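You operate a simulated robot arm through the tools that you are given. There is no shell and no other tool. Be economical: measure what you need, move in short steps, check, and stop when the job is done.

Carry out the task below with a simulated robot arm. There is one attempt and no reset: what you move stays moved.

TASK
Fetch the brown album from the quilt and set it on the tray there. Then take the salt jar and leave it on the cream bill pad on the quilt.

It is judged by the outcome, as a careful person would: the job done as asked, and still so three seconds after it is handed in. It fails if anything else is knocked over, pushed out of place, dropped, spilled or broken.

THE ROBOT
A 7-joint arm with a two-finger parallel gripper, fixed in place. Base frame: the origin is at the foot of the arm, x ahead of it, y to its left, z up; the work surface is at about z = 0. Lengths are in mm, angles in rad, forces in N, time in s.
With the tool pointing down near the work surface it reaches from about 240 to 620 mm from the base axis. Its first joint turns from -1.152 to 1.152 rad. Payload 2.6 kg.
Tool frame: the origin (TCP) lies between the finger pads and is the grasp point; the fingertips stand 30 mm ahead of it; z points along the fingers, y is the line along which they close. The gripper opens to 94 mm. The fingers are 28 mm wide and 10 mm thick; the gripper's body (50 by 96 mm) begins 55 mm behind the TCP.
Orientation is that of the tool frame in the base frame, as [roll, pitch, yaw] about the fixed x, y, z axes, in that order (R = Rz(yaw) Ry(pitch) Rx(roll)). With the fingers straight down and closing along the base's y, the tool's x points along the base's -x, its y along +y and its z along -z.

THE INTERFACE
- The arm moves only by the tool servo_tool. Its argument "plan" is a list of rows, each a list of 7 numbers: the shift along the base's x, y, z in units of 40 mm (1.0 is 40 mm), then the turn, a rotation vector about the base's x, y, z in units of 8 degrees (1.0 is 8 degrees), then the closure in counts, from 0 (fully open) to 255 (shut). In form: [[x, y, z, wx, wy, wz, gripper], ...]. A call has 1 to 8 rows; each row shifts and turns the commanded pose from where the row before left it. A call with a number of a shift or a turn outside -1 to 1 is refused whole. A row lasts 0.2 s, in which the tool goes at most 50 mm and 0.15 rad; a call with a longer step from one row to the next is refused whole, and so is a gripper value outside its range. A pose out of reach is approached as far as the arm can. The call stops where the force on the tool passes 40 N (or 10 N more than at its start, if that is more) or the arm is blocked; 0.2 s more then pass. The fingers move at their own pace (about 72 mm/s each) and stop on an object; they squeeze with about 28 N. The grip force told is the motor's: it shows also when the fingers shut on nothing. Time passes only in rows, and 0.2 s behind the last, so rows that do not move let the fingers close. It gives the time, the measured TCP pose, the force on the tool (base axes), the opening and the grip force at its end, in the units of the frame above (readings bear some noise).
- Cameras (640 x 400 px; columns grow to the right, rows downward): "scene" is fixed at [20, 427.1, 555.5]; the picture's right is [-0.88, -0.47, 0.00], its down [-0.31, 0.58, -0.75] and it looks along [0.35, -0.66, -0.66] (base axes); focal length 327 px, centre (320, 200). "wrist" rides on the gripper at [-37, 0, -58] in the tool frame; the picture's right is [0.00, -1.00, 0.00], its down [0.97, 0.00, -0.24] and it looks along [0.24, 0.00, 0.97] (tool axes); focal length 218 px, centre (320, 200).
- snapshot(camera): a new picture of that camera. No time passes.
- locate(camera, pixels): for up to 12 pixels [column, row] of the newest picture of that camera ("zoom" is the newest enlarged one), the place [x, y, z] in the base frame of the surface seen there, good to about 2 mm. No time passes.
- inspect(camera, box): a new picture of the part [left, top, right, bottom] of that camera's present view, enlarged. No time passes.
- finish_job(): hands the job in; it is judged then, once.

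Work in short steps. Measure before you move; look again where a grasp or a placing could have gone wrong, and mend it. You have 80 turns and 38 pictures in all, the two below and enlarged ones among them. Open the gripper and draw the arm clear of the work before you hand the job in, unless the task says otherwise; then end with one line.

The tools are called after "Emit:" as a command line: name --pt "numbers of a row" for each row, then --argument value for the rest, lists and objects as JSON in quotes. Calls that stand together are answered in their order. servo_tool: Moves the arm, as the interface text tells. Its arguments: {"type":"object","properties":{"plan":{"type":"array"}},"required":["plan"]} The other tools are called the same way: snapshot (camera) takes a picture; locate (camera, pixels) gives the place of the surface under pixels of a picture; inspect (camera, box) takes an enlarged picture of a part of a camera's view; finish_job () hands the job in.

At the start:

```text
time_s: 0.0
tcp_pos: [397.9, -96.4, 281.9]
ee_rot: [3.141, -0.001, -3.141]
contact_force: [0.4, 0.2, -0.4]
gripper_width: 94.0
grip_force: 0.1
```

scene: 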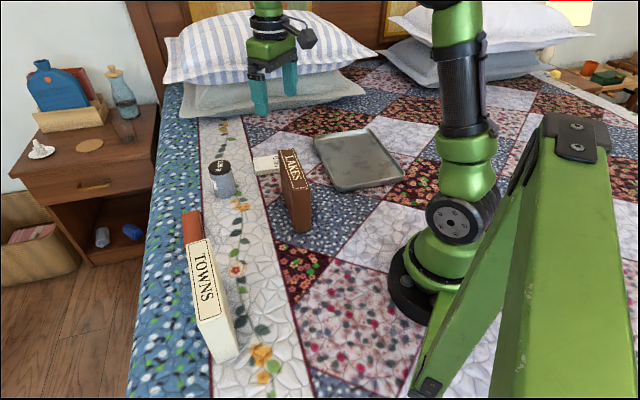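
wrist: 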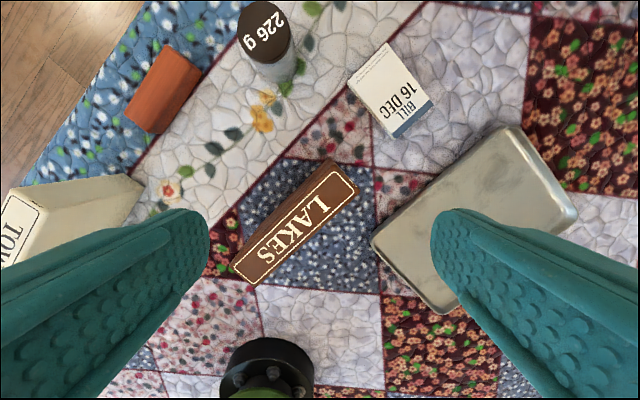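

The brown album LAKES stands spine-up at wrist (297,222). The tray is at (475,215), the pad at (390,90) and the jar at (265,40). I'll measure these first.

Emit:
locate --camera "wrist" --pixels '[[330, 163], [356, 192], [235, 266], [252, 283], [297, 222], [505, 130], [575, 215], [375, 243], [445, 310], [475, 215], [390, 90], [265, 30]]'

Emit:
inspect --camera "scene" --box '[180, 120, 420, 270]'

Emit:
inspect --camera "wrist" --box '[200, 0, 460, 160]'

```text
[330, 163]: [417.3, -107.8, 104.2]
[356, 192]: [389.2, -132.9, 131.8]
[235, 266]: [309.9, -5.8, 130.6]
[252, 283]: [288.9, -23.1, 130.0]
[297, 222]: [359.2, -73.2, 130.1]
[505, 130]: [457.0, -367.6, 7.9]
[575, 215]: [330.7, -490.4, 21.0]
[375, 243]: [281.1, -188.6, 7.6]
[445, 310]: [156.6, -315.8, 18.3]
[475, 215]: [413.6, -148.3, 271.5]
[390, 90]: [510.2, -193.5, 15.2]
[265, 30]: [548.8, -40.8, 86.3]
```

```text
2.67 times, centred on (300, 195) of scene
```

zoom: 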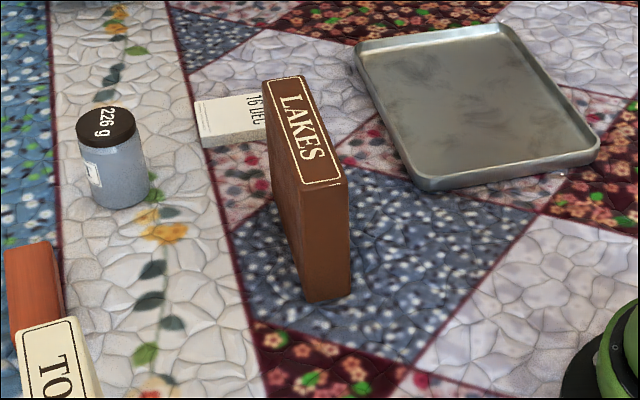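

```text
2.46 times, centred on (330, 80) of wrist
```

zoom: 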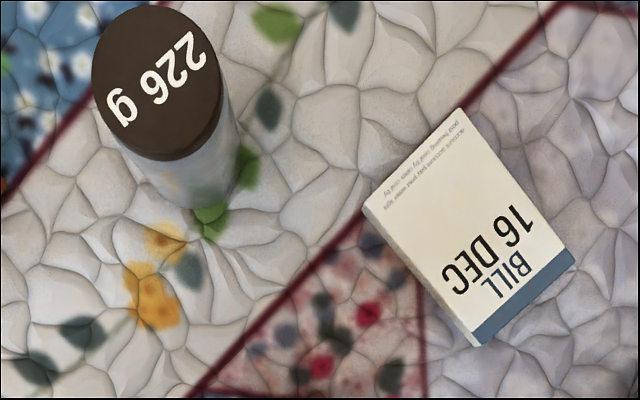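

The album is about 27 mm thick and 130 mm tall, lying along roughly -47°. The tray is parallel to it. I'll turn about -47° and hover above the album to refine the measurement.

Emit:
servo_tool --pt "-0.2 0.1 0 0 0 -0.98 0" --pt "-0.2 0.1 0 0 0 -0.98 0" --pt "-0.2 0.12 0 0 0 -0.98 0" --pt "-0.2 0.12 0 0 0 -0.98 0" --pt "-0.2 0.12 0 0 0 -0.98 0" --pt "-0.2 0.12 0 0 0 -0.98 0" --pt "0 0 0 0 0 0 0"

Emit:
snapshot --camera "wrist"

```text
time_s: 1.6
tcp_pos: [350.0, -68.1, 282.6]
ee_rot: [3.14, 0.0, 2.318]
contact_force: [0.0, 0.3, 0.4]
gripper_width: 94.0
grip_force: 0.1
```

```text
33 pictures are left
```

wrist: 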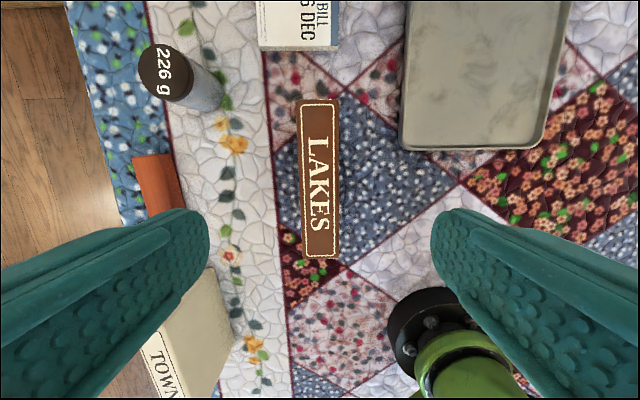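

The album now lies nearly along the image column. I'll measure its edges at top and bottom, plus the tray.

Emit:
locate --camera "wrist" --pixels '[[300, 110], [336, 108], [304, 250], [337, 250], [320, 103], [320, 256], [403, 148], [545, 148], [480, 80], [480, 143], [480, 120], [408, 80]]'

Emit:
locate --camera "scene" --pixels '[[316, 139], [368, 130], [404, 178], [340, 190], [360, 160], [330, 150], [372, 182], [345, 183]]'

```text
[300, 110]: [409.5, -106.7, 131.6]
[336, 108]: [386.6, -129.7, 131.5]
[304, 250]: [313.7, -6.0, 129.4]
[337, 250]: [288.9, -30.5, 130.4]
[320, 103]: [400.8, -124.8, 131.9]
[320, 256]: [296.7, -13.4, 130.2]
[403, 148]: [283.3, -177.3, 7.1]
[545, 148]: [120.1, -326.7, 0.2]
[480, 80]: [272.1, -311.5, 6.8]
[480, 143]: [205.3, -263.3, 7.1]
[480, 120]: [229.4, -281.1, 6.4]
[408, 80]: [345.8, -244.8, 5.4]
```

```text
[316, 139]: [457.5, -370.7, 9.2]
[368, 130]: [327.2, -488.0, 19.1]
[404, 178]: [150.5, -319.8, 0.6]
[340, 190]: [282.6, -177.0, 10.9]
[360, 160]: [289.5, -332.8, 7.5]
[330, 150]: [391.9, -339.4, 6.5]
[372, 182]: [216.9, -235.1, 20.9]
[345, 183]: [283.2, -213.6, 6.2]
```

Album centre is about (349.5,-68), direction -46° and thickness about 33 mm. I'll descend to z≈95 and then close.

Emit:
servo_tool --pt "0 0 -0.9 0 0 0.16 0" --pt "0 0 -0.95 0 0 0 0" --pt "0 0 -0.95 0 0 0 0" --pt "0 0 -0.95 0 0 0 0" --pt "0 0 -0.9 0 0 0 0" --pt "0 0 0 0 0 0 0"

Emit:
servo_tool --pt "0 0 0 0 0 0 255" --pt "0 0 0 0 0 0 255" --pt "0 0 0 0 0 0 255" --pt "0 0 0 0 0 0 255"

```text
time_s: 3.0
tcp_pos: [349.5, -69.9, 96.0]
ee_rot: [-3.141, -0.001, 2.342]
contact_force: [0.2, -0.5, -0.6]
gripper_width: 94.0
grip_force: 0.0
```

```text
time_s: 4.0
tcp_pos: [348.6, -69.5, 99.1]
ee_rot: [3.141, 0.001, 2.343]
contact_force: [1.5, 1.7, 1.1]
gripper_width: 44.1
grip_force: 27.5
```

The width stopped at 44 mm and the TCP rose 3 mm. I'll look before lifting.

Emit:
inspect --camera "scene" --box '[220, 110, 380, 250]'

```text
2.86 times, centred on (300, 180) of scene
```

zoom: 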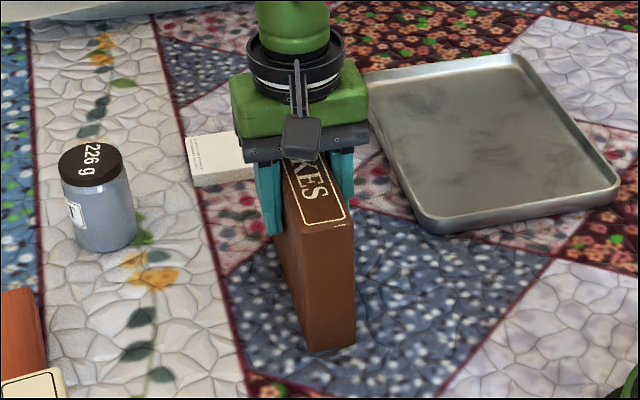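

The grip looks sound, so I'll lift gently by 60 mm.

Emit:
servo_tool --pt "0 0 0.3 0 0 0 255" --pt "0 0 0.6 0 0 0 255" --pt "0 0 0.6 0 0 0 255" --pt "0 0 0 0 0 0 255"

Emit:
inspect --camera "scene" --box '[220, 90, 420, 250]'

```text
time_s: 5.0
tcp_pos: [350.6, -70.9, 156.6]
ee_rot: [-3.141, 0.0, 2.342]
contact_force: [-0.1, 0.0, -5.4]
gripper_width: 44.5
grip_force: 27.9
```

```text
2.50 times, centred on (320, 170) of scene
```

zoom: 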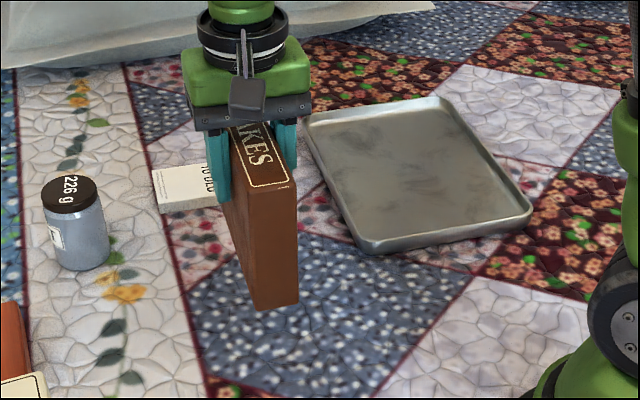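

The album is held firmly (about 0.55 kg) and hangs upright. I'll carry it to the tray centre at about (305,-339), keeping the orientation.

Emit:
servo_tool --pt "-0.08 -0.5 0.2 0 0 0 255" --pt "-0.16 -0.9 0 0 0 0 255" --pt "-0.18 -0.95 0 0 0 0 255" --pt "-0.18 -0.95 0 0 0 0 255" --pt "-0.18 -0.95 0 0 0 0 255" --pt "-0.18 -0.95 0 0 0 0 255" --pt "-0.12 -0.9 0 0 0 0 255" --pt "-0.06 -0.6 0 0 0 0 255"

Emit:
servo_tool --pt "0 0 0 0 0 0 255"

Emit:
inspect --camera "scene" --box '[280, 70, 440, 210]'

```text
time_s: 6.8
tcp_pos: [302.2, -339.3, 164.3]
ee_rot: [-3.14, 0.0, 2.342]
contact_force: [-0.6, -0.6, -4.0]
gripper_width: 44.4
grip_force: 28.1
```

```text
time_s: 7.2
tcp_pos: [302.9, -337.4, 162.8]
ee_rot: [-3.14, -0.001, 2.342]
contact_force: [-0.3, -0.1, -3.3]
gripper_width: 44.3
grip_force: 27.3
```

```text
2.86 times, centred on (360, 140) of scene
```

zoom: 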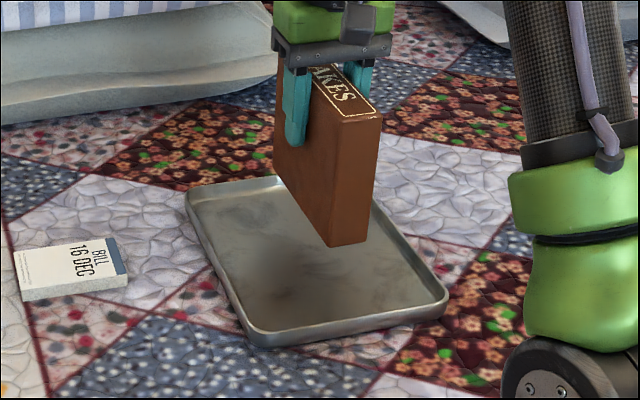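

It's positioned over the tray. I'll lower 48 mm and then make small steps until contact.

Emit:
servo_tool --pt "0 0 -0.5 0 0 0 255" --pt "0 0 -0.5 0 0 0 255" --pt "0 0 -0.2 0 0 0 255" --pt "0 0 -0.05 0 0 0 255" --pt "0 0 0 0 0 0 255"

Emit:
servo_tool --pt "0 0 -0.08 0 0 0 255" --pt "0 0 -0.05 0 0 0 255" --pt "0 0 0 0 0 0 255"

```text
time_s: 8.4
tcp_pos: [304.5, -336.1, 113.3]
ee_rot: [-3.141, 0.0, 2.342]
contact_force: [0.5, -0.6, -3.6]
gripper_width: 44.3
grip_force: 27.9
```

```text
time_s: 9.2
tcp_pos: [303.6, -336.7, 109.9]
ee_rot: [3.141, 0.0, 2.341]
contact_force: [0.3, -0.7, -4.2]
gripper_width: 44.3
grip_force: 28.6
```

Emit:
servo_tool --pt "0 0 -0.08 0 0 0 255" --pt "0 0 0 0 0 0 255"

Emit:
servo_tool --pt "0 0 -0.05 0 0 0 255" --pt "0 0 0 0 0 0 255"

Emit:
inspect --camera "scene" --box '[280, 70, 440, 210]'

```text
time_s: 9.8
tcp_pos: [303.5, -337.3, 106.0]
ee_rot: [3.141, 0.001, 2.343]
contact_force: [0.6, 0.3, -3.4]
gripper_width: 44.1
grip_force: 27.8
```

```text
time_s: 10.4
tcp_pos: [304.4, -336.9, 106.0]
ee_rot: [3.142, 0.001, 2.342]
contact_force: [0.2, 0.1, -4.7]
gripper_width: 44.5
grip_force: 28.2
```

```text
2.86 times, centred on (360, 140) of scene
```

zoom: 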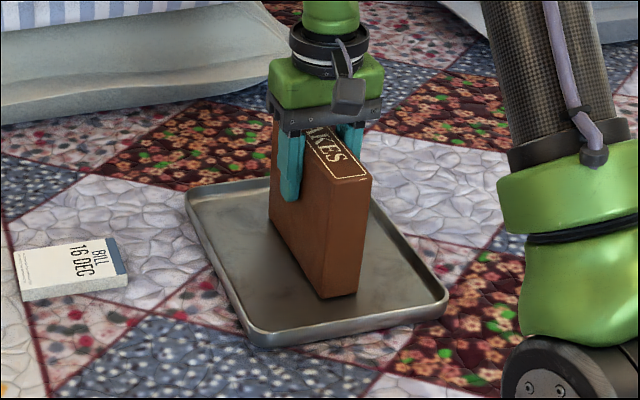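

Not in contact yet. I'll keep lowering in small steps and watch the force.

Emit:
servo_tool --pt "0 0 -0.06 0 0 0 255" --pt "0 0 0 0 0 0 255"

Emit:
servo_tool --pt "0 0 -0.06 0 0 0 255" --pt "0 0 0 0 0 0 255"

```text
time_s: 11.0
tcp_pos: [303.5, -338.0, 104.2]
ee_rot: [-3.141, 0.002, 2.342]
contact_force: [-5.9, 6.9, 18.9]
gripper_width: 44.1
grip_force: 28.0
```

```text
time_s: 11.6
tcp_pos: [305.2, -338.2, 102.2]
ee_rot: [3.139, 0.006, 2.345]
contact_force: [1.4, 1.1, 28.2]
gripper_width: 44.5
grip_force: 27.8
```

That's contact. I'll ease up slightly and release.

Emit:
servo_tool --pt "0 0 0.06 0 0 0 255" --pt "0 0 0 0 0 0 255" --pt "0 0 0 0 0 0 150" --pt "0 0 0 0 0 0 80" --pt "0 0 0 0 0 0 0" --pt "0 0 0 0 0 0 0"

Emit:
inspect --camera "scene" --box '[280, 70, 440, 210]'

```text
time_s: 13.0
tcp_pos: [302.9, -338.2, 102.7]
ee_rot: [-3.142, 0.0, 2.343]
contact_force: [-1.0, 0.2, 0.3]
gripper_width: 94.1
grip_force: 0.1
```

```text
2.86 times, centred on (360, 140) of scene
```

zoom: 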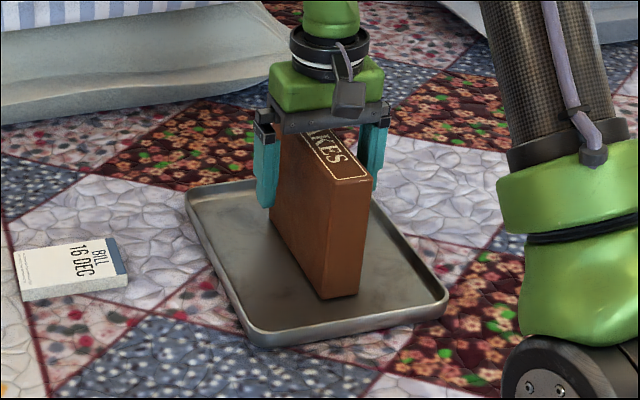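

The album stands free in the tray. I'll go straight up and measure the jar and pad.

Emit:
servo_tool --pt "0 0 0.6 0 0 0 0" --pt "0 0 0.9 0 0 0 0" --pt "0 0 0.95 0 0 0 0" --pt "0 0 0.95 0 0 0 0" --pt "0 0 0.8 0 0 0 0" --pt "0 0 0 0 0 0 0"

Emit:
inspect --camera "scene" --box '[190, 130, 310, 220]'

Emit:
snapshot --camera "scene"

```text
time_s: 14.4
tcp_pos: [306.4, -338.9, 269.4]
ee_rot: [3.141, 0.0, 2.342]
contact_force: [-0.6, 0.0, 1.1]
gripper_width: 94.1
grip_force: 0.1
```

```text
4.44 times, centred on (250, 175) of scene
```

zoom: 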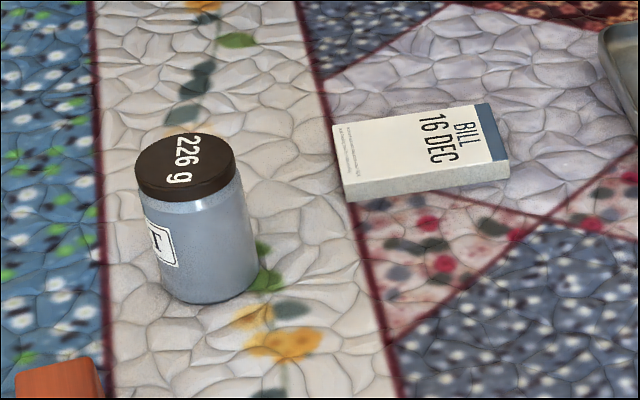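

```text
26 pictures are left
```

scene: 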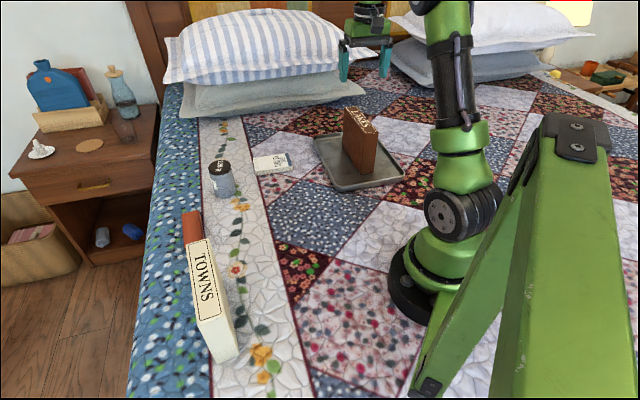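

Emit:
locate --camera "zoom" --pixels '[[138, 165], [232, 160], [185, 138], [185, 165], [190, 188], [340, 130], [476, 108], [503, 155], [347, 178], [420, 145], [212, 300], [256, 280]]'

```text
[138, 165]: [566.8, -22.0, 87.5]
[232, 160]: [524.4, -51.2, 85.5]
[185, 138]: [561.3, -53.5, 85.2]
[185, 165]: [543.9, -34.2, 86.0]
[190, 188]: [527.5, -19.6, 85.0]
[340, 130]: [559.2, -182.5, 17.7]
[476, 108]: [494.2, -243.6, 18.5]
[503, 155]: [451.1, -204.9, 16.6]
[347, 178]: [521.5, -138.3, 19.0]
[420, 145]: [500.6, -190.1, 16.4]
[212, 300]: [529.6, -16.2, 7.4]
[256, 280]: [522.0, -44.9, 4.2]
```

Jar lid is centred at about (545,-37), Ø≈50, top z≈86. The pad centre is about (506,-192), top z≈17. I'll move above the jar.

Emit:
servo_tool --pt "0.5 0.63 0 0 0 0 0" --pt "0.74 0.94 0 0 0 0 0" --pt "0.74 0.94 0 0 0 0 0" --pt "0.74 0.94 0 0 0 0 0" --pt "0.74 0.94 0 0 0 0 0" --pt "0.74 0.94 -0.2 0 0 0 0" --pt "0.74 0.94 -0.2 0 0 0 0" --pt "0.7 0.85 -0.2 0 0 0 0"

Emit:
servo_tool --pt "0.35 0.36 -0.6 0 0 0 0" --pt "0 0 -0.7 0 0 0 0" --pt "0 0 0 0 0 0 0"

Emit:
snapshot --camera "wrist"

```text
time_s: 16.2
tcp_pos: [529.3, -53.6, 243.8]
ee_rot: [3.141, -0.002, 2.342]
contact_force: [0.0, 0.0, 0.8]
gripper_width: 94.2
grip_force: 0.0
```

```text
time_s: 17.0
tcp_pos: [543.6, -40.7, 191.0]
ee_rot: [-3.141, 0.0, 2.343]
contact_force: [-0.2, -0.7, -0.1]
gripper_width: 94.3
grip_force: 0.0
```

```text
25 pictures are left
```

wrist: 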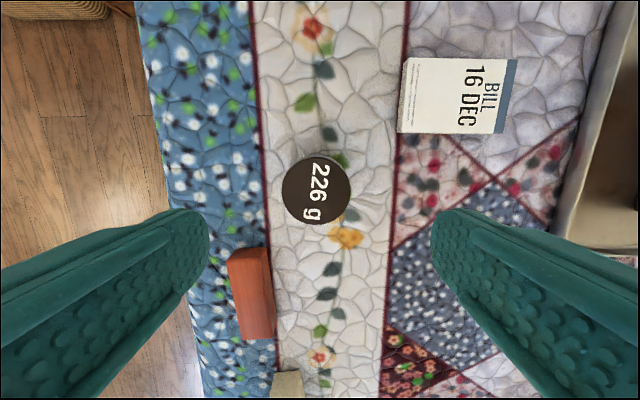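

Emit:
locate --camera "wrist" --pixels '[[285, 190], [348, 190], [316, 159], [316, 221], [230, 262], [265, 250], [243, 290], [404, 62], [514, 64], [500, 130], [402, 128]]'

```text
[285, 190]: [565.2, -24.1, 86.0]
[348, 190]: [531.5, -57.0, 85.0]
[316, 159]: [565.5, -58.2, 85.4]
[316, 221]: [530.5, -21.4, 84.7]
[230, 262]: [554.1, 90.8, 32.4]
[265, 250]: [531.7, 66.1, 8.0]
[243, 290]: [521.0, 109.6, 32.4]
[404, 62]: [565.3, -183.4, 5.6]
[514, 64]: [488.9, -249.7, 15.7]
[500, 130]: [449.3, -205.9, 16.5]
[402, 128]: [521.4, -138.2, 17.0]
```

Lid centre refined to (548,-40), and the fingers have clear space around it. I'll descend to z≈56 and grip.

Emit:
servo_tool --pt "0.1 0.01 -0.8 0 0 0 0" --pt "0 0 -0.9 0 0 0 0" --pt "0 0 -0.9 0 0 0 0" --pt "0 0 -0.75 0 0 0 0" --pt "0 0 0 0 0 0 0"

Emit:
servo_tool --pt "0 0 0 0 0 0 100" --pt "0 0 0 0 0 0 255" --pt "0 0 0 0 0 0 255" --pt "0 0 0 0 0 0 255"

Emit:
inspect --camera "scene" --box '[170, 110, 310, 220]'

```text
time_s: 18.2
tcp_pos: [547.9, -39.5, 60.4]
ee_rot: [3.141, 0.0, 2.344]
contact_force: [0.1, 0.0, 0.5]
gripper_width: 94.0
grip_force: 0.1
```

```text
time_s: 19.2
tcp_pos: [549.0, -39.1, 61.3]
ee_rot: [-3.14, -0.001, 2.341]
contact_force: [-0.3, 0.4, 0.3]
gripper_width: 55.4
grip_force: 28.2
```

```text
3.64 times, centred on (240, 165) of scene
```

zoom: 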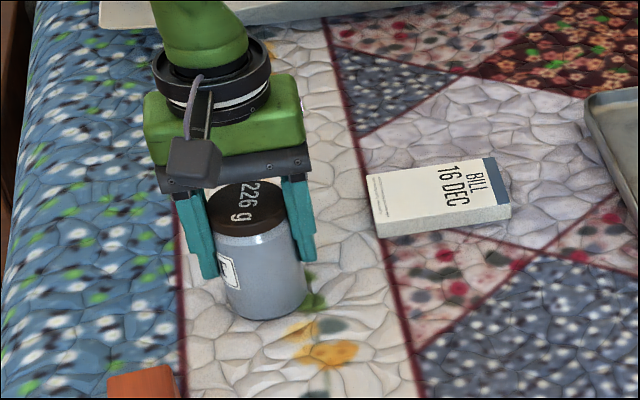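

Jar gripped at 55 mm. I'll lift and check.

Emit:
servo_tool --pt "0 0 0.3 0 0 0 255" --pt "0 0 0.6 0 0 0 255" --pt "0 0 0.5 0 0 0 255" --pt "0 0 0 0 0 0 255"

Emit:
servo_tool --pt "-0.12 -0.4 0 0 0 0 255" --pt "-0.2 -0.7 0 0 0 0 255" --pt "-0.23 -0.85 0 0 0 0 255" --pt "-0.23 -0.85 0 0 0 0 255" --pt "-0.19 -0.65 0 0 0 0 255" --pt "-0.1 -0.4 0 0 0 0 255" --pt "0 0 0 0 0 0 255" --pt "0 0 0 0 0 0 255"

Emit:
inspect --camera "scene" --box '[200, 80, 340, 190]'

Emit:
snapshot --camera "wrist"

```text
time_s: 20.2
tcp_pos: [547.8, -37.1, 115.8]
ee_rot: [-3.141, -0.001, 2.344]
contact_force: [0.0, 0.3, 0.5]
gripper_width: 54.7
grip_force: 28.0
```

```text
time_s: 22.0
tcp_pos: [506.2, -191.3, 116.4]
ee_rot: [3.141, 0.001, 2.342]
contact_force: [-0.2, -0.3, -2.5]
gripper_width: 54.4
grip_force: 28.2
```

```text
3.64 times, centred on (270, 135) of scene
```

zoom: 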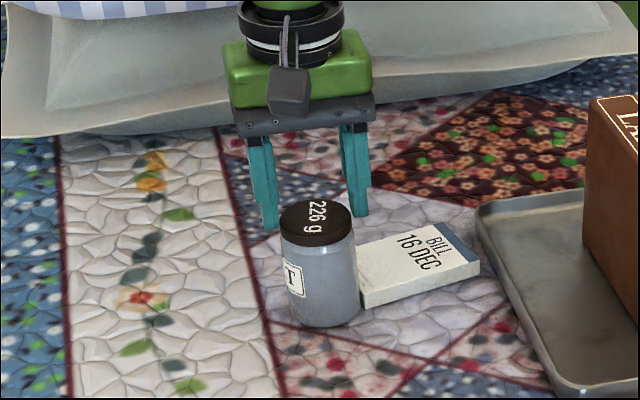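

```text
22 pictures are left
```

wrist: 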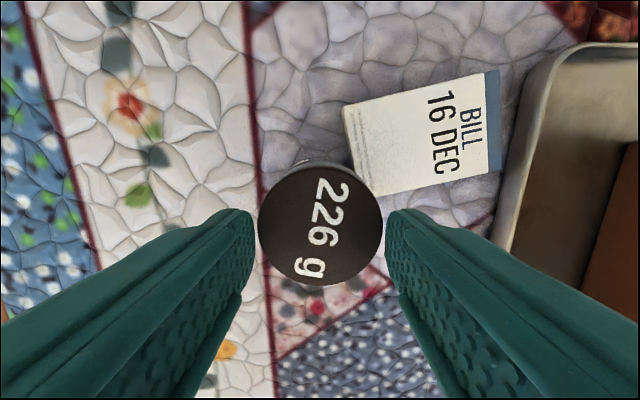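

The jar appears lower in the fingers, and the pad appears shifted. I'll measure.

Emit:
locate --camera "wrist" --pixels '[[262, 222], [380, 222], [320, 166], [320, 280], [345, 108], [497, 72], [500, 170], [375, 193], [510, 245], [545, 70]]'

Emit:
inspect --camera "scene" --box '[240, 120, 340, 180]'

```text
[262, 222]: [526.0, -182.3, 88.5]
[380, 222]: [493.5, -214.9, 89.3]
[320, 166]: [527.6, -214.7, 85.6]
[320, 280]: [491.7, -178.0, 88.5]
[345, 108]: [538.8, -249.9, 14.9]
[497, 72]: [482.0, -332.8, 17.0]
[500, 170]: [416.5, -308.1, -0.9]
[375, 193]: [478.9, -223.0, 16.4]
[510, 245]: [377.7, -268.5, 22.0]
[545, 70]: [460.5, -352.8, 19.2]
```

```text
6.40 times, centred on (290, 150) of scene
```

zoom: 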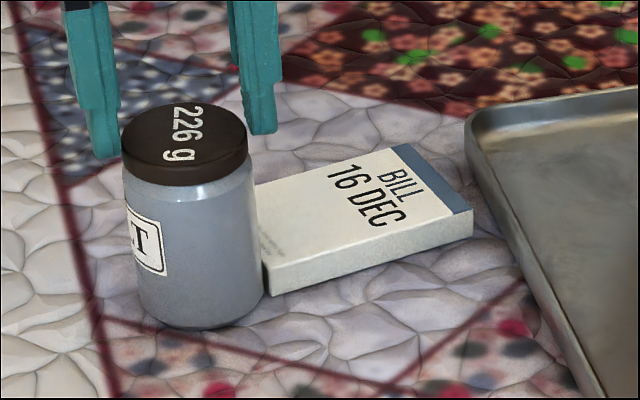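

The jar slipped down during the lift. It was then dragged upright on the quilt and pushed the bill pad about 65 mm. The jar now stands at about (509,-197). I'll release, regrip lower with the tips staying above the pad, and test-lift slowly while watching the weight.

Emit:
servo_tool --pt "0 0 0 0 0 0 150" --pt "0 0 0 0 0 0 60" --pt "0 0 0 0 0 0 0" --pt "0 0 0.2 0 0 0 0" --pt "0 0 0 0 0 0 0"

Emit:
snapshot --camera "wrist"

Emit:
inspect --camera "scene" --box '[230, 110, 350, 190]'

```text
time_s: 23.2
tcp_pos: [505.9, -192.0, 125.3]
ee_rot: [3.141, -0.001, 2.343]
contact_force: [-0.1, 1.5, 0.2]
gripper_width: 93.7
grip_force: 0.1
```

```text
20 pictures are left
```

wrist: 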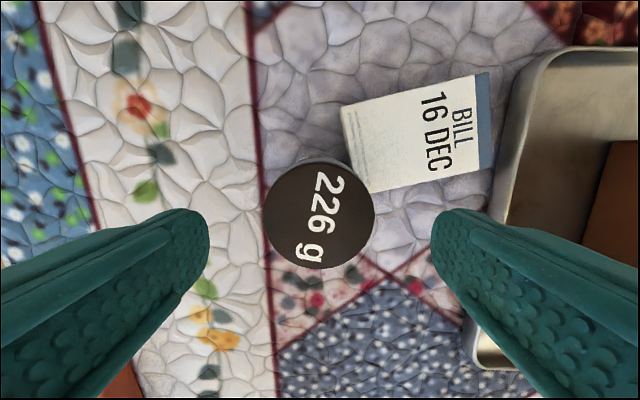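

```text
5.00 times, centred on (290, 150) of scene
```

zoom: 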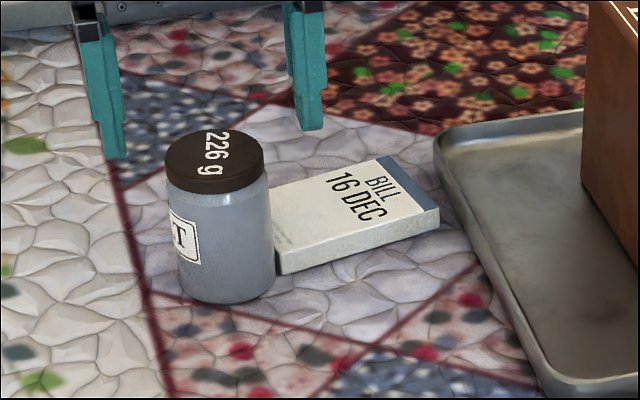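

Emit:
locate --camera "wrist" --pixels '[[268, 214], [372, 214], [320, 166], [320, 264], [343, 107], [488, 75], [492, 166], [374, 191], [430, 130]]'

Emit:
locate --camera "zoom" --pixels '[[278, 188], [390, 157], [438, 207], [278, 250], [282, 272], [438, 228], [230, 303], [215, 165]]'

```text
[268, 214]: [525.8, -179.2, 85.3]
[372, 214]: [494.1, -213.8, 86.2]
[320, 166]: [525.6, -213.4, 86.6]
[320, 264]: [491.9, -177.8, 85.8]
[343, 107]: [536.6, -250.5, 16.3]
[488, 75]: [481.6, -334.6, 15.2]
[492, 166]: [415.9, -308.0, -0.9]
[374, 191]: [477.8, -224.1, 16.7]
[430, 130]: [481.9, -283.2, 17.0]
```

```text
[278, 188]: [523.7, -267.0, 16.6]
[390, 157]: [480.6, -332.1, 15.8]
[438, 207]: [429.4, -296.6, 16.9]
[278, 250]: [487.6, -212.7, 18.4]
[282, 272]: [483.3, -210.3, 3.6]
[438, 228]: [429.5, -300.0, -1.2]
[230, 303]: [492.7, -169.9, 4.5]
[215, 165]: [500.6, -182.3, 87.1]
```

Jar centre is (509,-196). I'll regrip there at TCP z≈58 and lift very slowly.

Emit:
servo_tool --pt "0.08 -0.1 -0.6 0 0 0 0" --pt "0 0 -0.7 0 0 0 0" --pt "0 0 -0.4 0 0 0 0" --pt "0 0 0 0 0 0 0" --pt "0 0 0 0 0 0 120" --pt "0 0 0 0 0 0 255" --pt "0 0 0 0 0 0 255" --pt "0 0 0 0 0 0 255"

Emit:
servo_tool --pt "0 0 0.05 0 0 0 255" --pt "0 0 0.05 0 0 0 255" --pt "0 0 0 0 0 0 255"

Emit:
servo_tool --pt "0 0 0.08 0 0 0 255" --pt "0 0 0.08 0 0 0 255" --pt "0 0 0 0 0 0 255"

Emit:
inspect --camera "scene" --box '[230, 110, 350, 190]'

```text
time_s: 25.0
tcp_pos: [508.8, -195.3, 56.0]
ee_rot: [3.14, 0.0, 2.344]
contact_force: [-0.4, 0.1, 0.2]
gripper_width: 55.1
grip_force: 28.1
```

```text
time_s: 25.8
tcp_pos: [509.3, -196.2, 59.9]
ee_rot: [3.142, -0.001, 2.341]
contact_force: [0.7, 0.4, -2.2]
gripper_width: 55.1
grip_force: 28.4
```

```text
time_s: 26.6
tcp_pos: [508.7, -194.4, 66.0]
ee_rot: [-3.14, -0.001, 2.343]
contact_force: [-0.2, -0.7, -1.5]
gripper_width: 55.0
grip_force: 27.8
```

```text
5.00 times, centred on (290, 150) of scene
```

zoom: 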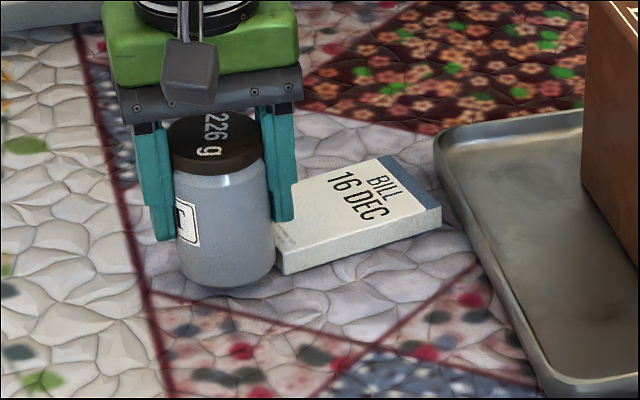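

Emit:
locate --camera "zoom" --pixels '[[200, 140], [225, 135], [230, 285], [210, 160]]'

Emit:
servo_tool --pt "0 0 0.05 0 0 0 255" --pt "0 0 0.05 0 0 0 255" --pt "0 0 0 0 0 0 255" --pt "0 0 0 0 0 0 255" --pt "0 0 0 0 0 0 255"

Emit:
inspect --camera "scene" --box '[230, 110, 350, 190]'

```text
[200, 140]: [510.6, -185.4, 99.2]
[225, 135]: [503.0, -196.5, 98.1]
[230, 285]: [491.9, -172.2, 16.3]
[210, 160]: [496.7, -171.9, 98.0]
```

```text
time_s: 27.8
tcp_pos: [509.7, -195.1, 71.7]
ee_rot: [3.141, -0.001, 2.343]
contact_force: [-0.5, -0.3, -2.1]
gripper_width: 54.9
grip_force: 28.3
```

```text
5.00 times, centred on (290, 150) of scene
```

zoom: 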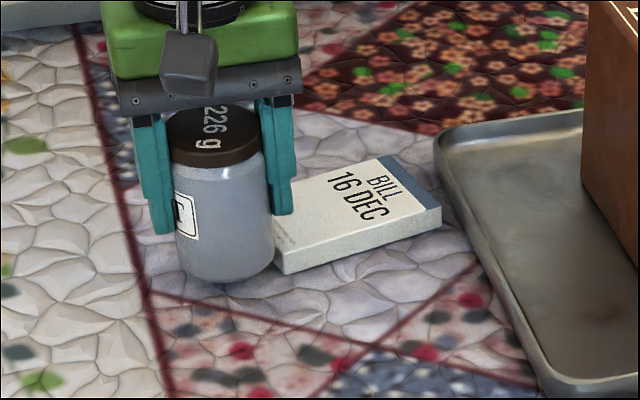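

The jar is lifting now (about 0.2 kg). I'll check whether it creeps in the grip.

Emit:
locate --camera "zoom" --pixels '[[195, 135], [220, 130], [208, 155], [230, 280]]'

Emit:
servo_tool --pt "0 0 0 0 0 0 255" --pt "0 0 0 0 0 0 255" --pt "0 0 0 0 0 0 255" --pt "0 0 0 0 0 0 255" --pt "0 0 0 0 0 0 255"

Emit:
inspect --camera "scene" --box '[230, 110, 350, 190]'

```text
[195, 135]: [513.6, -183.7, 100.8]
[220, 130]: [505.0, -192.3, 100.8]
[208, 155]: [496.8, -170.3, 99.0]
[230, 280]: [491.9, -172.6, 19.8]
```

```text
time_s: 29.0
tcp_pos: [509.2, -196.2, 70.5]
ee_rot: [3.141, 0.0, 2.342]
contact_force: [0.3, -0.8, -2.0]
gripper_width: 55.1
grip_force: 27.7
```

```text
5.00 times, centred on (290, 150) of scene
```

zoom: 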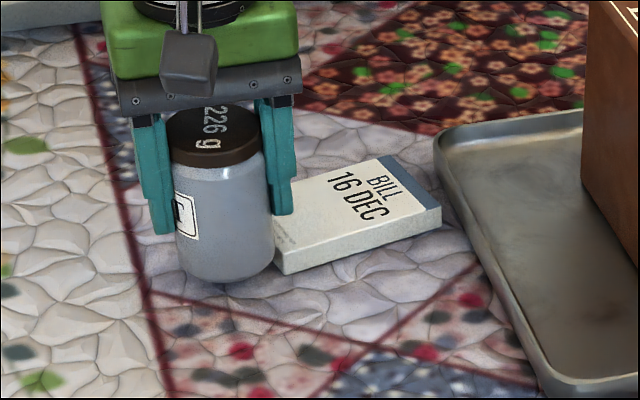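

The grip holds with no creep, so gentle motion is needed. The slip came from the faster lift. I'll carry the jar slowly back toward its old spot so I can first return the pad to its place.

Emit:
servo_tool --pt "0.02 0.06 0.04 0 0 0 255" --pt "0.04 0.13 0.04 0 0 0 255" --pt "0.05 0.2 0.02 0 0 0 255" --pt "0.06 0.24 0 0 0 0 255" --pt "0.06 0.24 0 0 0 0 255" --pt "0.06 0.24 0 0 0 0 255" --pt "0.04 0.15 0 0 0 0 255" --pt "0.02 0.08 0 0 0 0 255"

Emit:
inspect --camera "scene" --box '[200, 110, 320, 190]'

```text
time_s: 30.8
tcp_pos: [522.0, -143.2, 74.1]
ee_rot: [3.141, 0.002, 2.344]
contact_force: [0.6, 0.6, -2.5]
gripper_width: 54.7
grip_force: 28.0
```

```text
5.00 times, centred on (260, 150) of scene
```

zoom: 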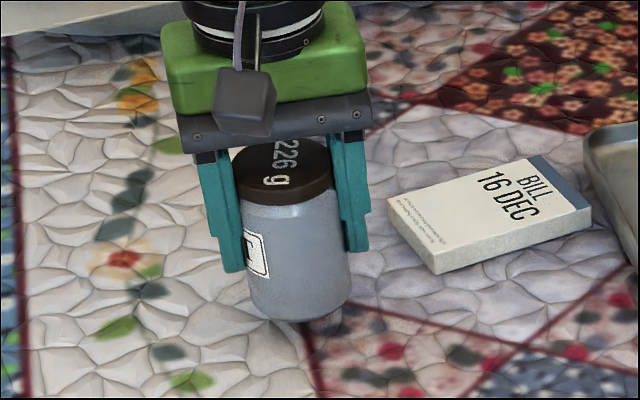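

Holding well. Continuing the same way.

Emit:
servo_tool --pt "0.02 0.08 0 0 0 0 255" --pt "0.04 0.16 0 0 0 0 255" --pt "0.06 0.24 0 0 0 0 255" --pt "0.08 0.3 0 0 0 0 255" --pt "0.08 0.3 0 0 0 0 255" --pt "0.08 0.3 0 0 0 0 255" --pt "0.06 0.2 0 0 0 0 255" --pt "0.03 0.1 0 0 0 0 255"

Emit:
servo_tool --pt "0.04 0.15 0 0 0 0 255" --pt "0.06 0.22 0 0 0 0 255" --pt "0.06 0.22 0 0 0 0 255" --pt "0.03 0.12 0 0 0 0 255" --pt "0 0 -0.1 0 0 0 255" --pt "0 0 -0.1 0 0 0 255" --pt "0 0 0 0 0 0 255"

Emit:
inspect --camera "scene" --box '[180, 120, 300, 220]'

```text
time_s: 32.6
tcp_pos: [541.1, -73.5, 72.1]
ee_rot: [3.141, 0.0, 2.345]
contact_force: [0.0, -0.1, -2.6]
gripper_width: 55.0
grip_force: 27.9
```

```text
time_s: 34.2
tcp_pos: [548.5, -47.6, 65.1]
ee_rot: [3.141, 0.0, 2.342]
contact_force: [-0.6, 0.4, -2.3]
gripper_width: 54.9
grip_force: 27.9
```

```text
4.00 times, centred on (240, 170) of scene
```

zoom: 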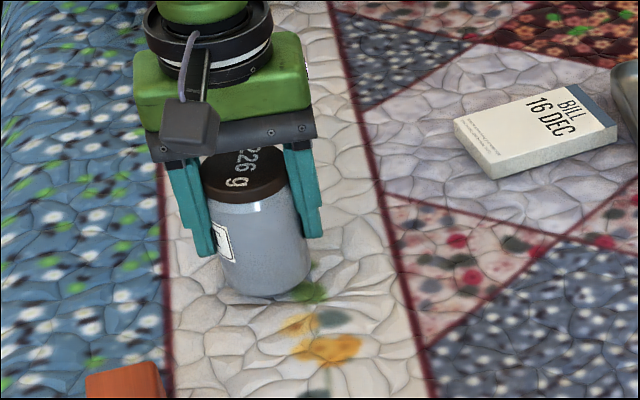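

Lowering gently to contact. It was gripped at TCP z≈56 when standing.

Emit:
servo_tool --pt "0 0 -0.06 0 0 0 255" --pt "0 0 -0.06 0 0 0 255" --pt "0 0 0 0 0 0 255"

Emit:
servo_tool --pt "0 0 -0.05 0 0 0 255" --pt "0 0 -0.04 0 0 0 255" --pt "0 0 0 0 0 0 255"

```text
time_s: 35.0
tcp_pos: [547.3, -46.4, 60.5]
ee_rot: [3.141, 0.0, 2.342]
contact_force: [-0.5, -0.8, -2.3]
gripper_width: 55.0
grip_force: 28.2
```

```text
time_s: 35.8
tcp_pos: [547.4, -47.7, 56.7]
ee_rot: [-3.14, 0.0, 2.342]
contact_force: [0.1, -0.4, -3.0]
gripper_width: 54.9
grip_force: 28.5
```

Emit:
servo_tool --pt "0 0 -0.06 0 0 0 255" --pt "0 0 0 0 0 0 255"

Emit:
servo_tool --pt "0 0 -0.06 0 0 0 255" --pt "0 0 0 0 0 0 255"

```text
time_s: 36.4
tcp_pos: [547.0, -45.6, 55.3]
ee_rot: [-3.141, -0.001, 2.342]
contact_force: [-2.7, -0.6, 2.6]
gripper_width: 54.6
grip_force: 27.6
```

```text
time_s: 37.0
tcp_pos: [549.2, -47.1, 54.9]
ee_rot: [3.141, 0.004, 2.343]
contact_force: [-9.9, 1.5, 22.1]
gripper_width: 55.3
grip_force: 28.0
```

Jar is down on the quilt. I'll release, rise straight up, and check.

Emit:
servo_tool --pt "0 0 0.04 0 0 0 255" --pt "0 0 0 0 0 0 160" --pt "0 0 0 0 0 0 60" --pt "0 0 0 0 0 0 0" --pt "0 0 0 0 0 0 0" --pt "0 0 0.5 0 0 0 0" --pt "0 0 0.9 0 0 0 0" --pt "0 0 0.9 0 0 0 0"

Emit:
servo_tool --pt "-0.2 -0.6 0.9 0 0 1 0" --pt "-0.2 -0.8 0.2 0 0 1 0" --pt "-0.2 -0.8 0 0 0 1 0" --pt "-0.2 -0.8 0 0 0 1 0" --pt "-0.2 -0.8 0 0 0 1 0" --pt "-0.2 -0.8 0 0 0 1 0" --pt "-0.2 -0.6 0 0 0 1 0" --pt "-0.2 -0.4 0 0 0 1 0"

Emit:
servo_tool --pt "-0.1 -0.1 0 0 0 1 0" --pt "0 0 0 0 0 1 0" --pt "0 0 0 0 0 1 0" --pt "0 0 0 0 0 1 0" --pt "0 0 0 0 0 1 0" --pt "0 0 0 0 0 0 0"

Emit:
snapshot --camera "wrist"

Emit:
snapshot --camera "scene"

```text
time_s: 38.8
tcp_pos: [548.9, -44.3, 147.8]
ee_rot: [3.141, -0.001, 2.345]
contact_force: [-0.1, 0.8, 0.4]
gripper_width: 94.1
grip_force: 0.2
```

```text
time_s: 40.6
tcp_pos: [484.5, -270.1, 189.2]
ee_rot: [3.14, -0.001, -2.82]
contact_force: [-0.1, 0.1, 0.1]
gripper_width: 94.2
grip_force: 0.2
```

```text
time_s: 42.0
tcp_pos: [480.6, -275.4, 191.8]
ee_rot: [3.142, 0.002, -2.123]
contact_force: [-0.4, 0.1, 0.3]
gripper_width: 94.3
grip_force: 0.1
```

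```text
13 pictures are left
```

wrist: 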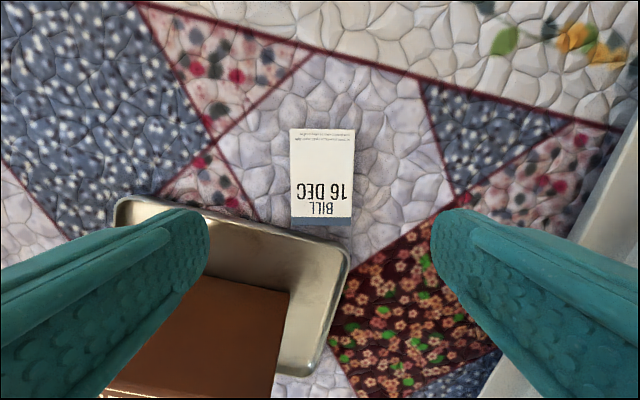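

```text
12 pictures are left
```

scene: 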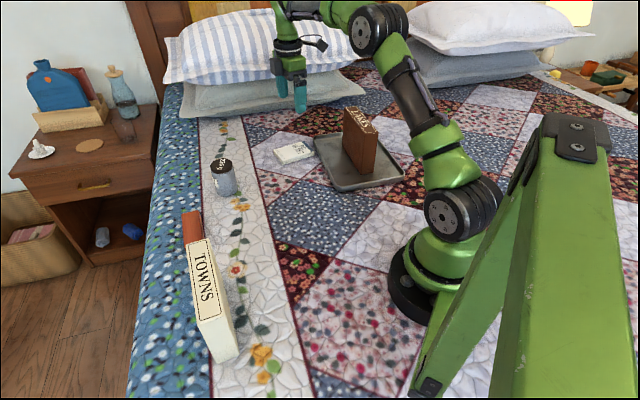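

The pad is well aligned with the fingers. I'll measure it, and the pillow clearance.

Emit:
locate --camera "wrist" --pixels '[[292, 132], [352, 132], [294, 222], [351, 222], [600, 230], [630, 150], [580, 250], [560, 190], [225, 212], [330, 240], [345, 260]]'

Emit:
locate --camera "scene" --pixels '[[214, 165], [226, 165], [221, 160], [221, 169], [320, 103], [340, 97], [300, 110]]'

```text
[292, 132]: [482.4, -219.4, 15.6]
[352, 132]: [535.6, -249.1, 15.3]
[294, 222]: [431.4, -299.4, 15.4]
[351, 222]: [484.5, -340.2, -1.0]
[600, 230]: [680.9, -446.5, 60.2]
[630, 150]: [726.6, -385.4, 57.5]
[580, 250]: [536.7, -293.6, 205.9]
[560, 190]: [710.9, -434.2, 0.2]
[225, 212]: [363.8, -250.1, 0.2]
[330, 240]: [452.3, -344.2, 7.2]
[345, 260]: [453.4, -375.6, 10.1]
```

```text
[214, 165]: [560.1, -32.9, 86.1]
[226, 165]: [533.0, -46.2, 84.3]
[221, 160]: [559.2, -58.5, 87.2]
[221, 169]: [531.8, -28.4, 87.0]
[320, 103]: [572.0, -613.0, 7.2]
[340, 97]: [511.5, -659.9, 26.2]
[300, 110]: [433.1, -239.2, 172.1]
```

Pad centre is (483,-275), width about 64 mm. I'll descend to TCP z≈36 and grip it gently across the short side.

Emit:
servo_tool --pt "0.06 0 -0.8 0 0 0.15 0" --pt "0 0 -0.9 0 0 0 0" --pt "0 0 -0.9 0 0 0 0" --pt "0 0 -0.8 0 0 0 0" --pt "0 0 -0.3 0 0 0 0" --pt "0 0 -0.2 0 0 0 0" --pt "0 0 0 0 0 0 0"

Emit:
servo_tool --pt "0 0 0 0 0 0 60" --pt "0 0 0 0 0 0 120" --pt "0 0 0 0 0 0 255" --pt "0 0 0 0 0 0 255" --pt "0 0 0 0 0 0 255"

Emit:
servo_tool --pt "0 0 0.06 0 0 0 255" --pt "0 0 0.1 0 0 0 255" --pt "0 0 0.1 0 0 0 255" --pt "0 0 0.1 0 0 0 255" --pt "0 0 0 0 0 0 255"

Emit:
inspect --camera "scene" --box '[230, 90, 350, 190]'

```text
time_s: 43.6
tcp_pos: [484.8, -275.2, 34.3]
ee_rot: [-3.14, 0.001, -2.106]
contact_force: [1.4, -0.7, 0.5]
gripper_width: 93.9
grip_force: 0.1
```

```text
time_s: 44.8
tcp_pos: [485.1, -274.9, 34.3]
ee_rot: [-3.14, 0.0, -2.104]
contact_force: [-0.3, 0.3, 0.2]
gripper_width: 67.6
grip_force: 27.5
```

```text
time_s: 46.0
tcp_pos: [483.2, -275.3, 48.9]
ee_rot: [3.142, 0.0, -2.104]
contact_force: [-0.4, 0.2, -1.0]
gripper_width: 67.3
grip_force: 27.9
```

```text
4.00 times, centred on (290, 140) of scene
```

zoom: 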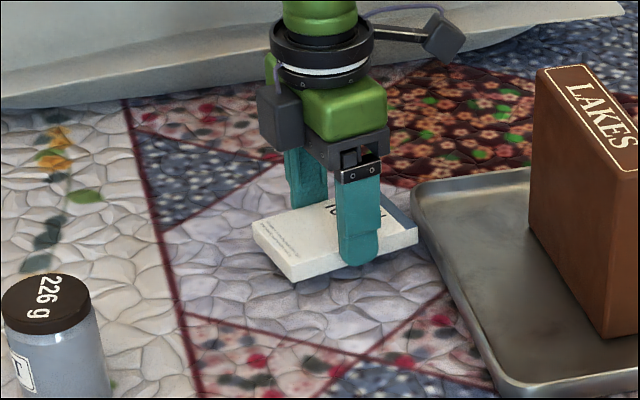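

The pad is held. I'll move it back to (506,-193) while turning about -16.5°.

Emit:
servo_tool --pt "0.03 0.1 0 0 0 -0.1 255" --pt "0.07 0.25 0 0 0 -0.25 255" --pt "0.09 0.35 0 0 0 -0.35 255" --pt "0.1 0.4 0 0 0 -0.4 255" --pt "0.1 0.4 0 0 0 -0.4 255" --pt "0.09 0.33 0 0 0 -0.33 255" --pt "0.06 0.2 0 0 0 -0.2 255" --pt "0.02 0.05 0 0 0 -0.05 255"

Emit:
servo_tool --pt "0 0 -0.1 0 0 0 255" --pt "0 0 -0.1 0 0 0 255" --pt "0 0 -0.06 0 0 0 255" --pt "0 0 0 0 0 0 255"

Emit:
servo_tool --pt "0 0 -0.06 0 0 0 255" --pt "0 0 0 0 0 0 255"

```text
time_s: 47.8
tcp_pos: [504.1, -190.2, 48.8]
ee_rot: [3.141, 0.001, -2.395]
contact_force: [-0.1, 0.3, -0.7]
gripper_width: 67.6
grip_force: 27.7
```

```text
time_s: 48.8
tcp_pos: [504.4, -192.1, 38.2]
ee_rot: [-3.141, 0.0, -2.396]
contact_force: [-0.8, -0.1, -1.1]
gripper_width: 67.2
grip_force: 27.7
```

```text
time_s: 49.4
tcp_pos: [504.8, -191.6, 37.0]
ee_rot: [3.14, 0.001, -2.394]
contact_force: [0.3, -0.2, -1.0]
gripper_width: 67.2
grip_force: 28.0
```

Emit:
servo_tool --pt "0 0 -0.05 0 0 0 255" --pt "0 0 0 0 0 0 255"

Emit:
servo_tool --pt "0 0 -0.04 0 0 0 255" --pt "0 0 0 0 0 0 255"

```text
time_s: 50.0
tcp_pos: [504.6, -191.2, 34.2]
ee_rot: [3.141, 0.001, -2.394]
contact_force: [-0.5, -0.2, 1.3]
gripper_width: 67.4
grip_force: 28.3
```

```text
time_s: 50.6
tcp_pos: [507.3, -192.7, 33.6]
ee_rot: [-3.141, 0.001, -2.397]
contact_force: [-11.6, 3.5, 24.9]
gripper_width: 67.4
grip_force: 28.4
```

Pad is down. I'll release, rise, and go over the jar at about (547,-45).

Emit:
servo_tool --pt "0 0 0.03 0 0 0 255" --pt "0 0 0 0 0 0 160" --pt "0 0 0 0 0 0 60" --pt "0 0 0 0 0 0 0" --pt "0 0 0 0 0 0 0" --pt "0 0 0.6 0 0 0 0" --pt "0 0 0.95 0 0 0 0" --pt "0 0 0.95 0 0 0 0"

Emit:
servo_tool --pt "0 0 0.95 0 0 0 0" --pt "0.2 0.75 0.4 0 0 0 0" --pt "0.25 0.9 0 0 0 0 0" --pt "0.25 0.9 0 0 0 0 0" --pt "0.3 0.9 0 0 0 0 0" --pt "0.04 0.23 0 0 0 0 0" --pt "0 0 0 0 0 0 0"

Emit:
snapshot --camera "wrist"

Emit:
snapshot --camera "scene"

```text
time_s: 52.4
tcp_pos: [503.6, -191.2, 136.6]
ee_rot: [3.14, -0.001, -2.394]
contact_force: [0.1, 1.0, -0.6]
gripper_width: 94.1
grip_force: 0.0
```

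```text
time_s: 54.0
tcp_pos: [544.5, -42.7, 189.0]
ee_rot: [-3.141, 0.0, -2.394]
contact_force: [-0.2, -0.3, -1.2]
gripper_width: 94.1
grip_force: 0.0
```

```text
10 pictures are left
```

wrist: 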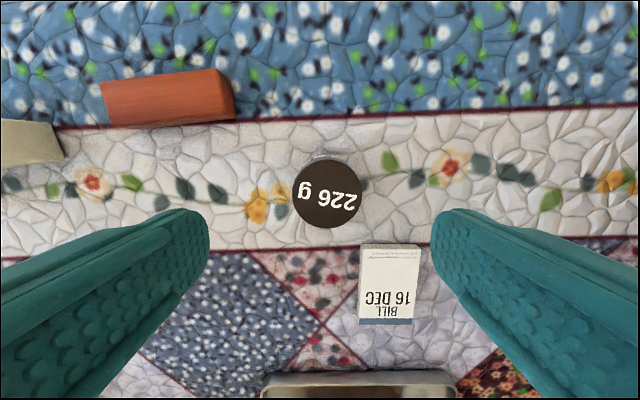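

```text
9 pictures are left
```

scene: 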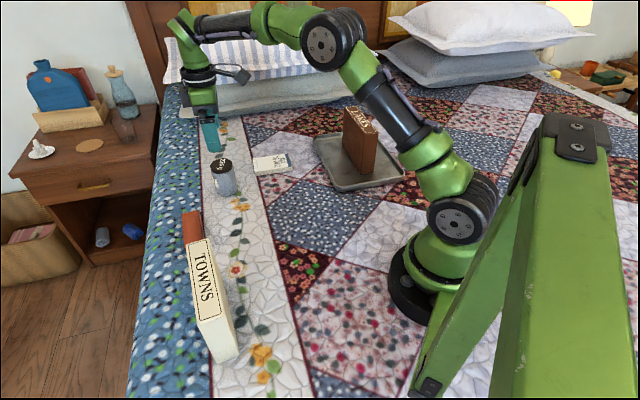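

Emit:
locate --camera "wrist" --pixels '[[296, 192], [358, 192], [327, 162], [327, 224], [362, 249], [419, 251], [411, 320], [360, 319], [390, 280]]'

Emit:
inspect --camera "scene" --box '[190, 130, 310, 220]'

```text
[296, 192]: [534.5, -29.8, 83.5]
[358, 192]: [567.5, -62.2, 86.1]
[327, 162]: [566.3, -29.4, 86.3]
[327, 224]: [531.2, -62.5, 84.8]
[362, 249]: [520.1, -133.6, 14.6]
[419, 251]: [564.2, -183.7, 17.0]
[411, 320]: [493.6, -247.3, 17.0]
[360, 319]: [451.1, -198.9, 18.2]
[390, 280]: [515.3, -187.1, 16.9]
```

```text
4.44 times, centred on (250, 175) of scene
```

zoom: 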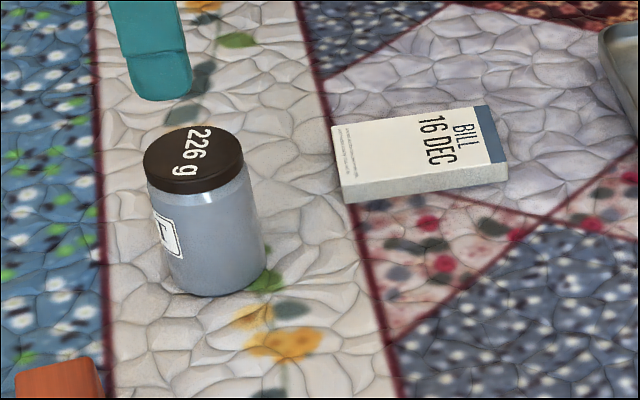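

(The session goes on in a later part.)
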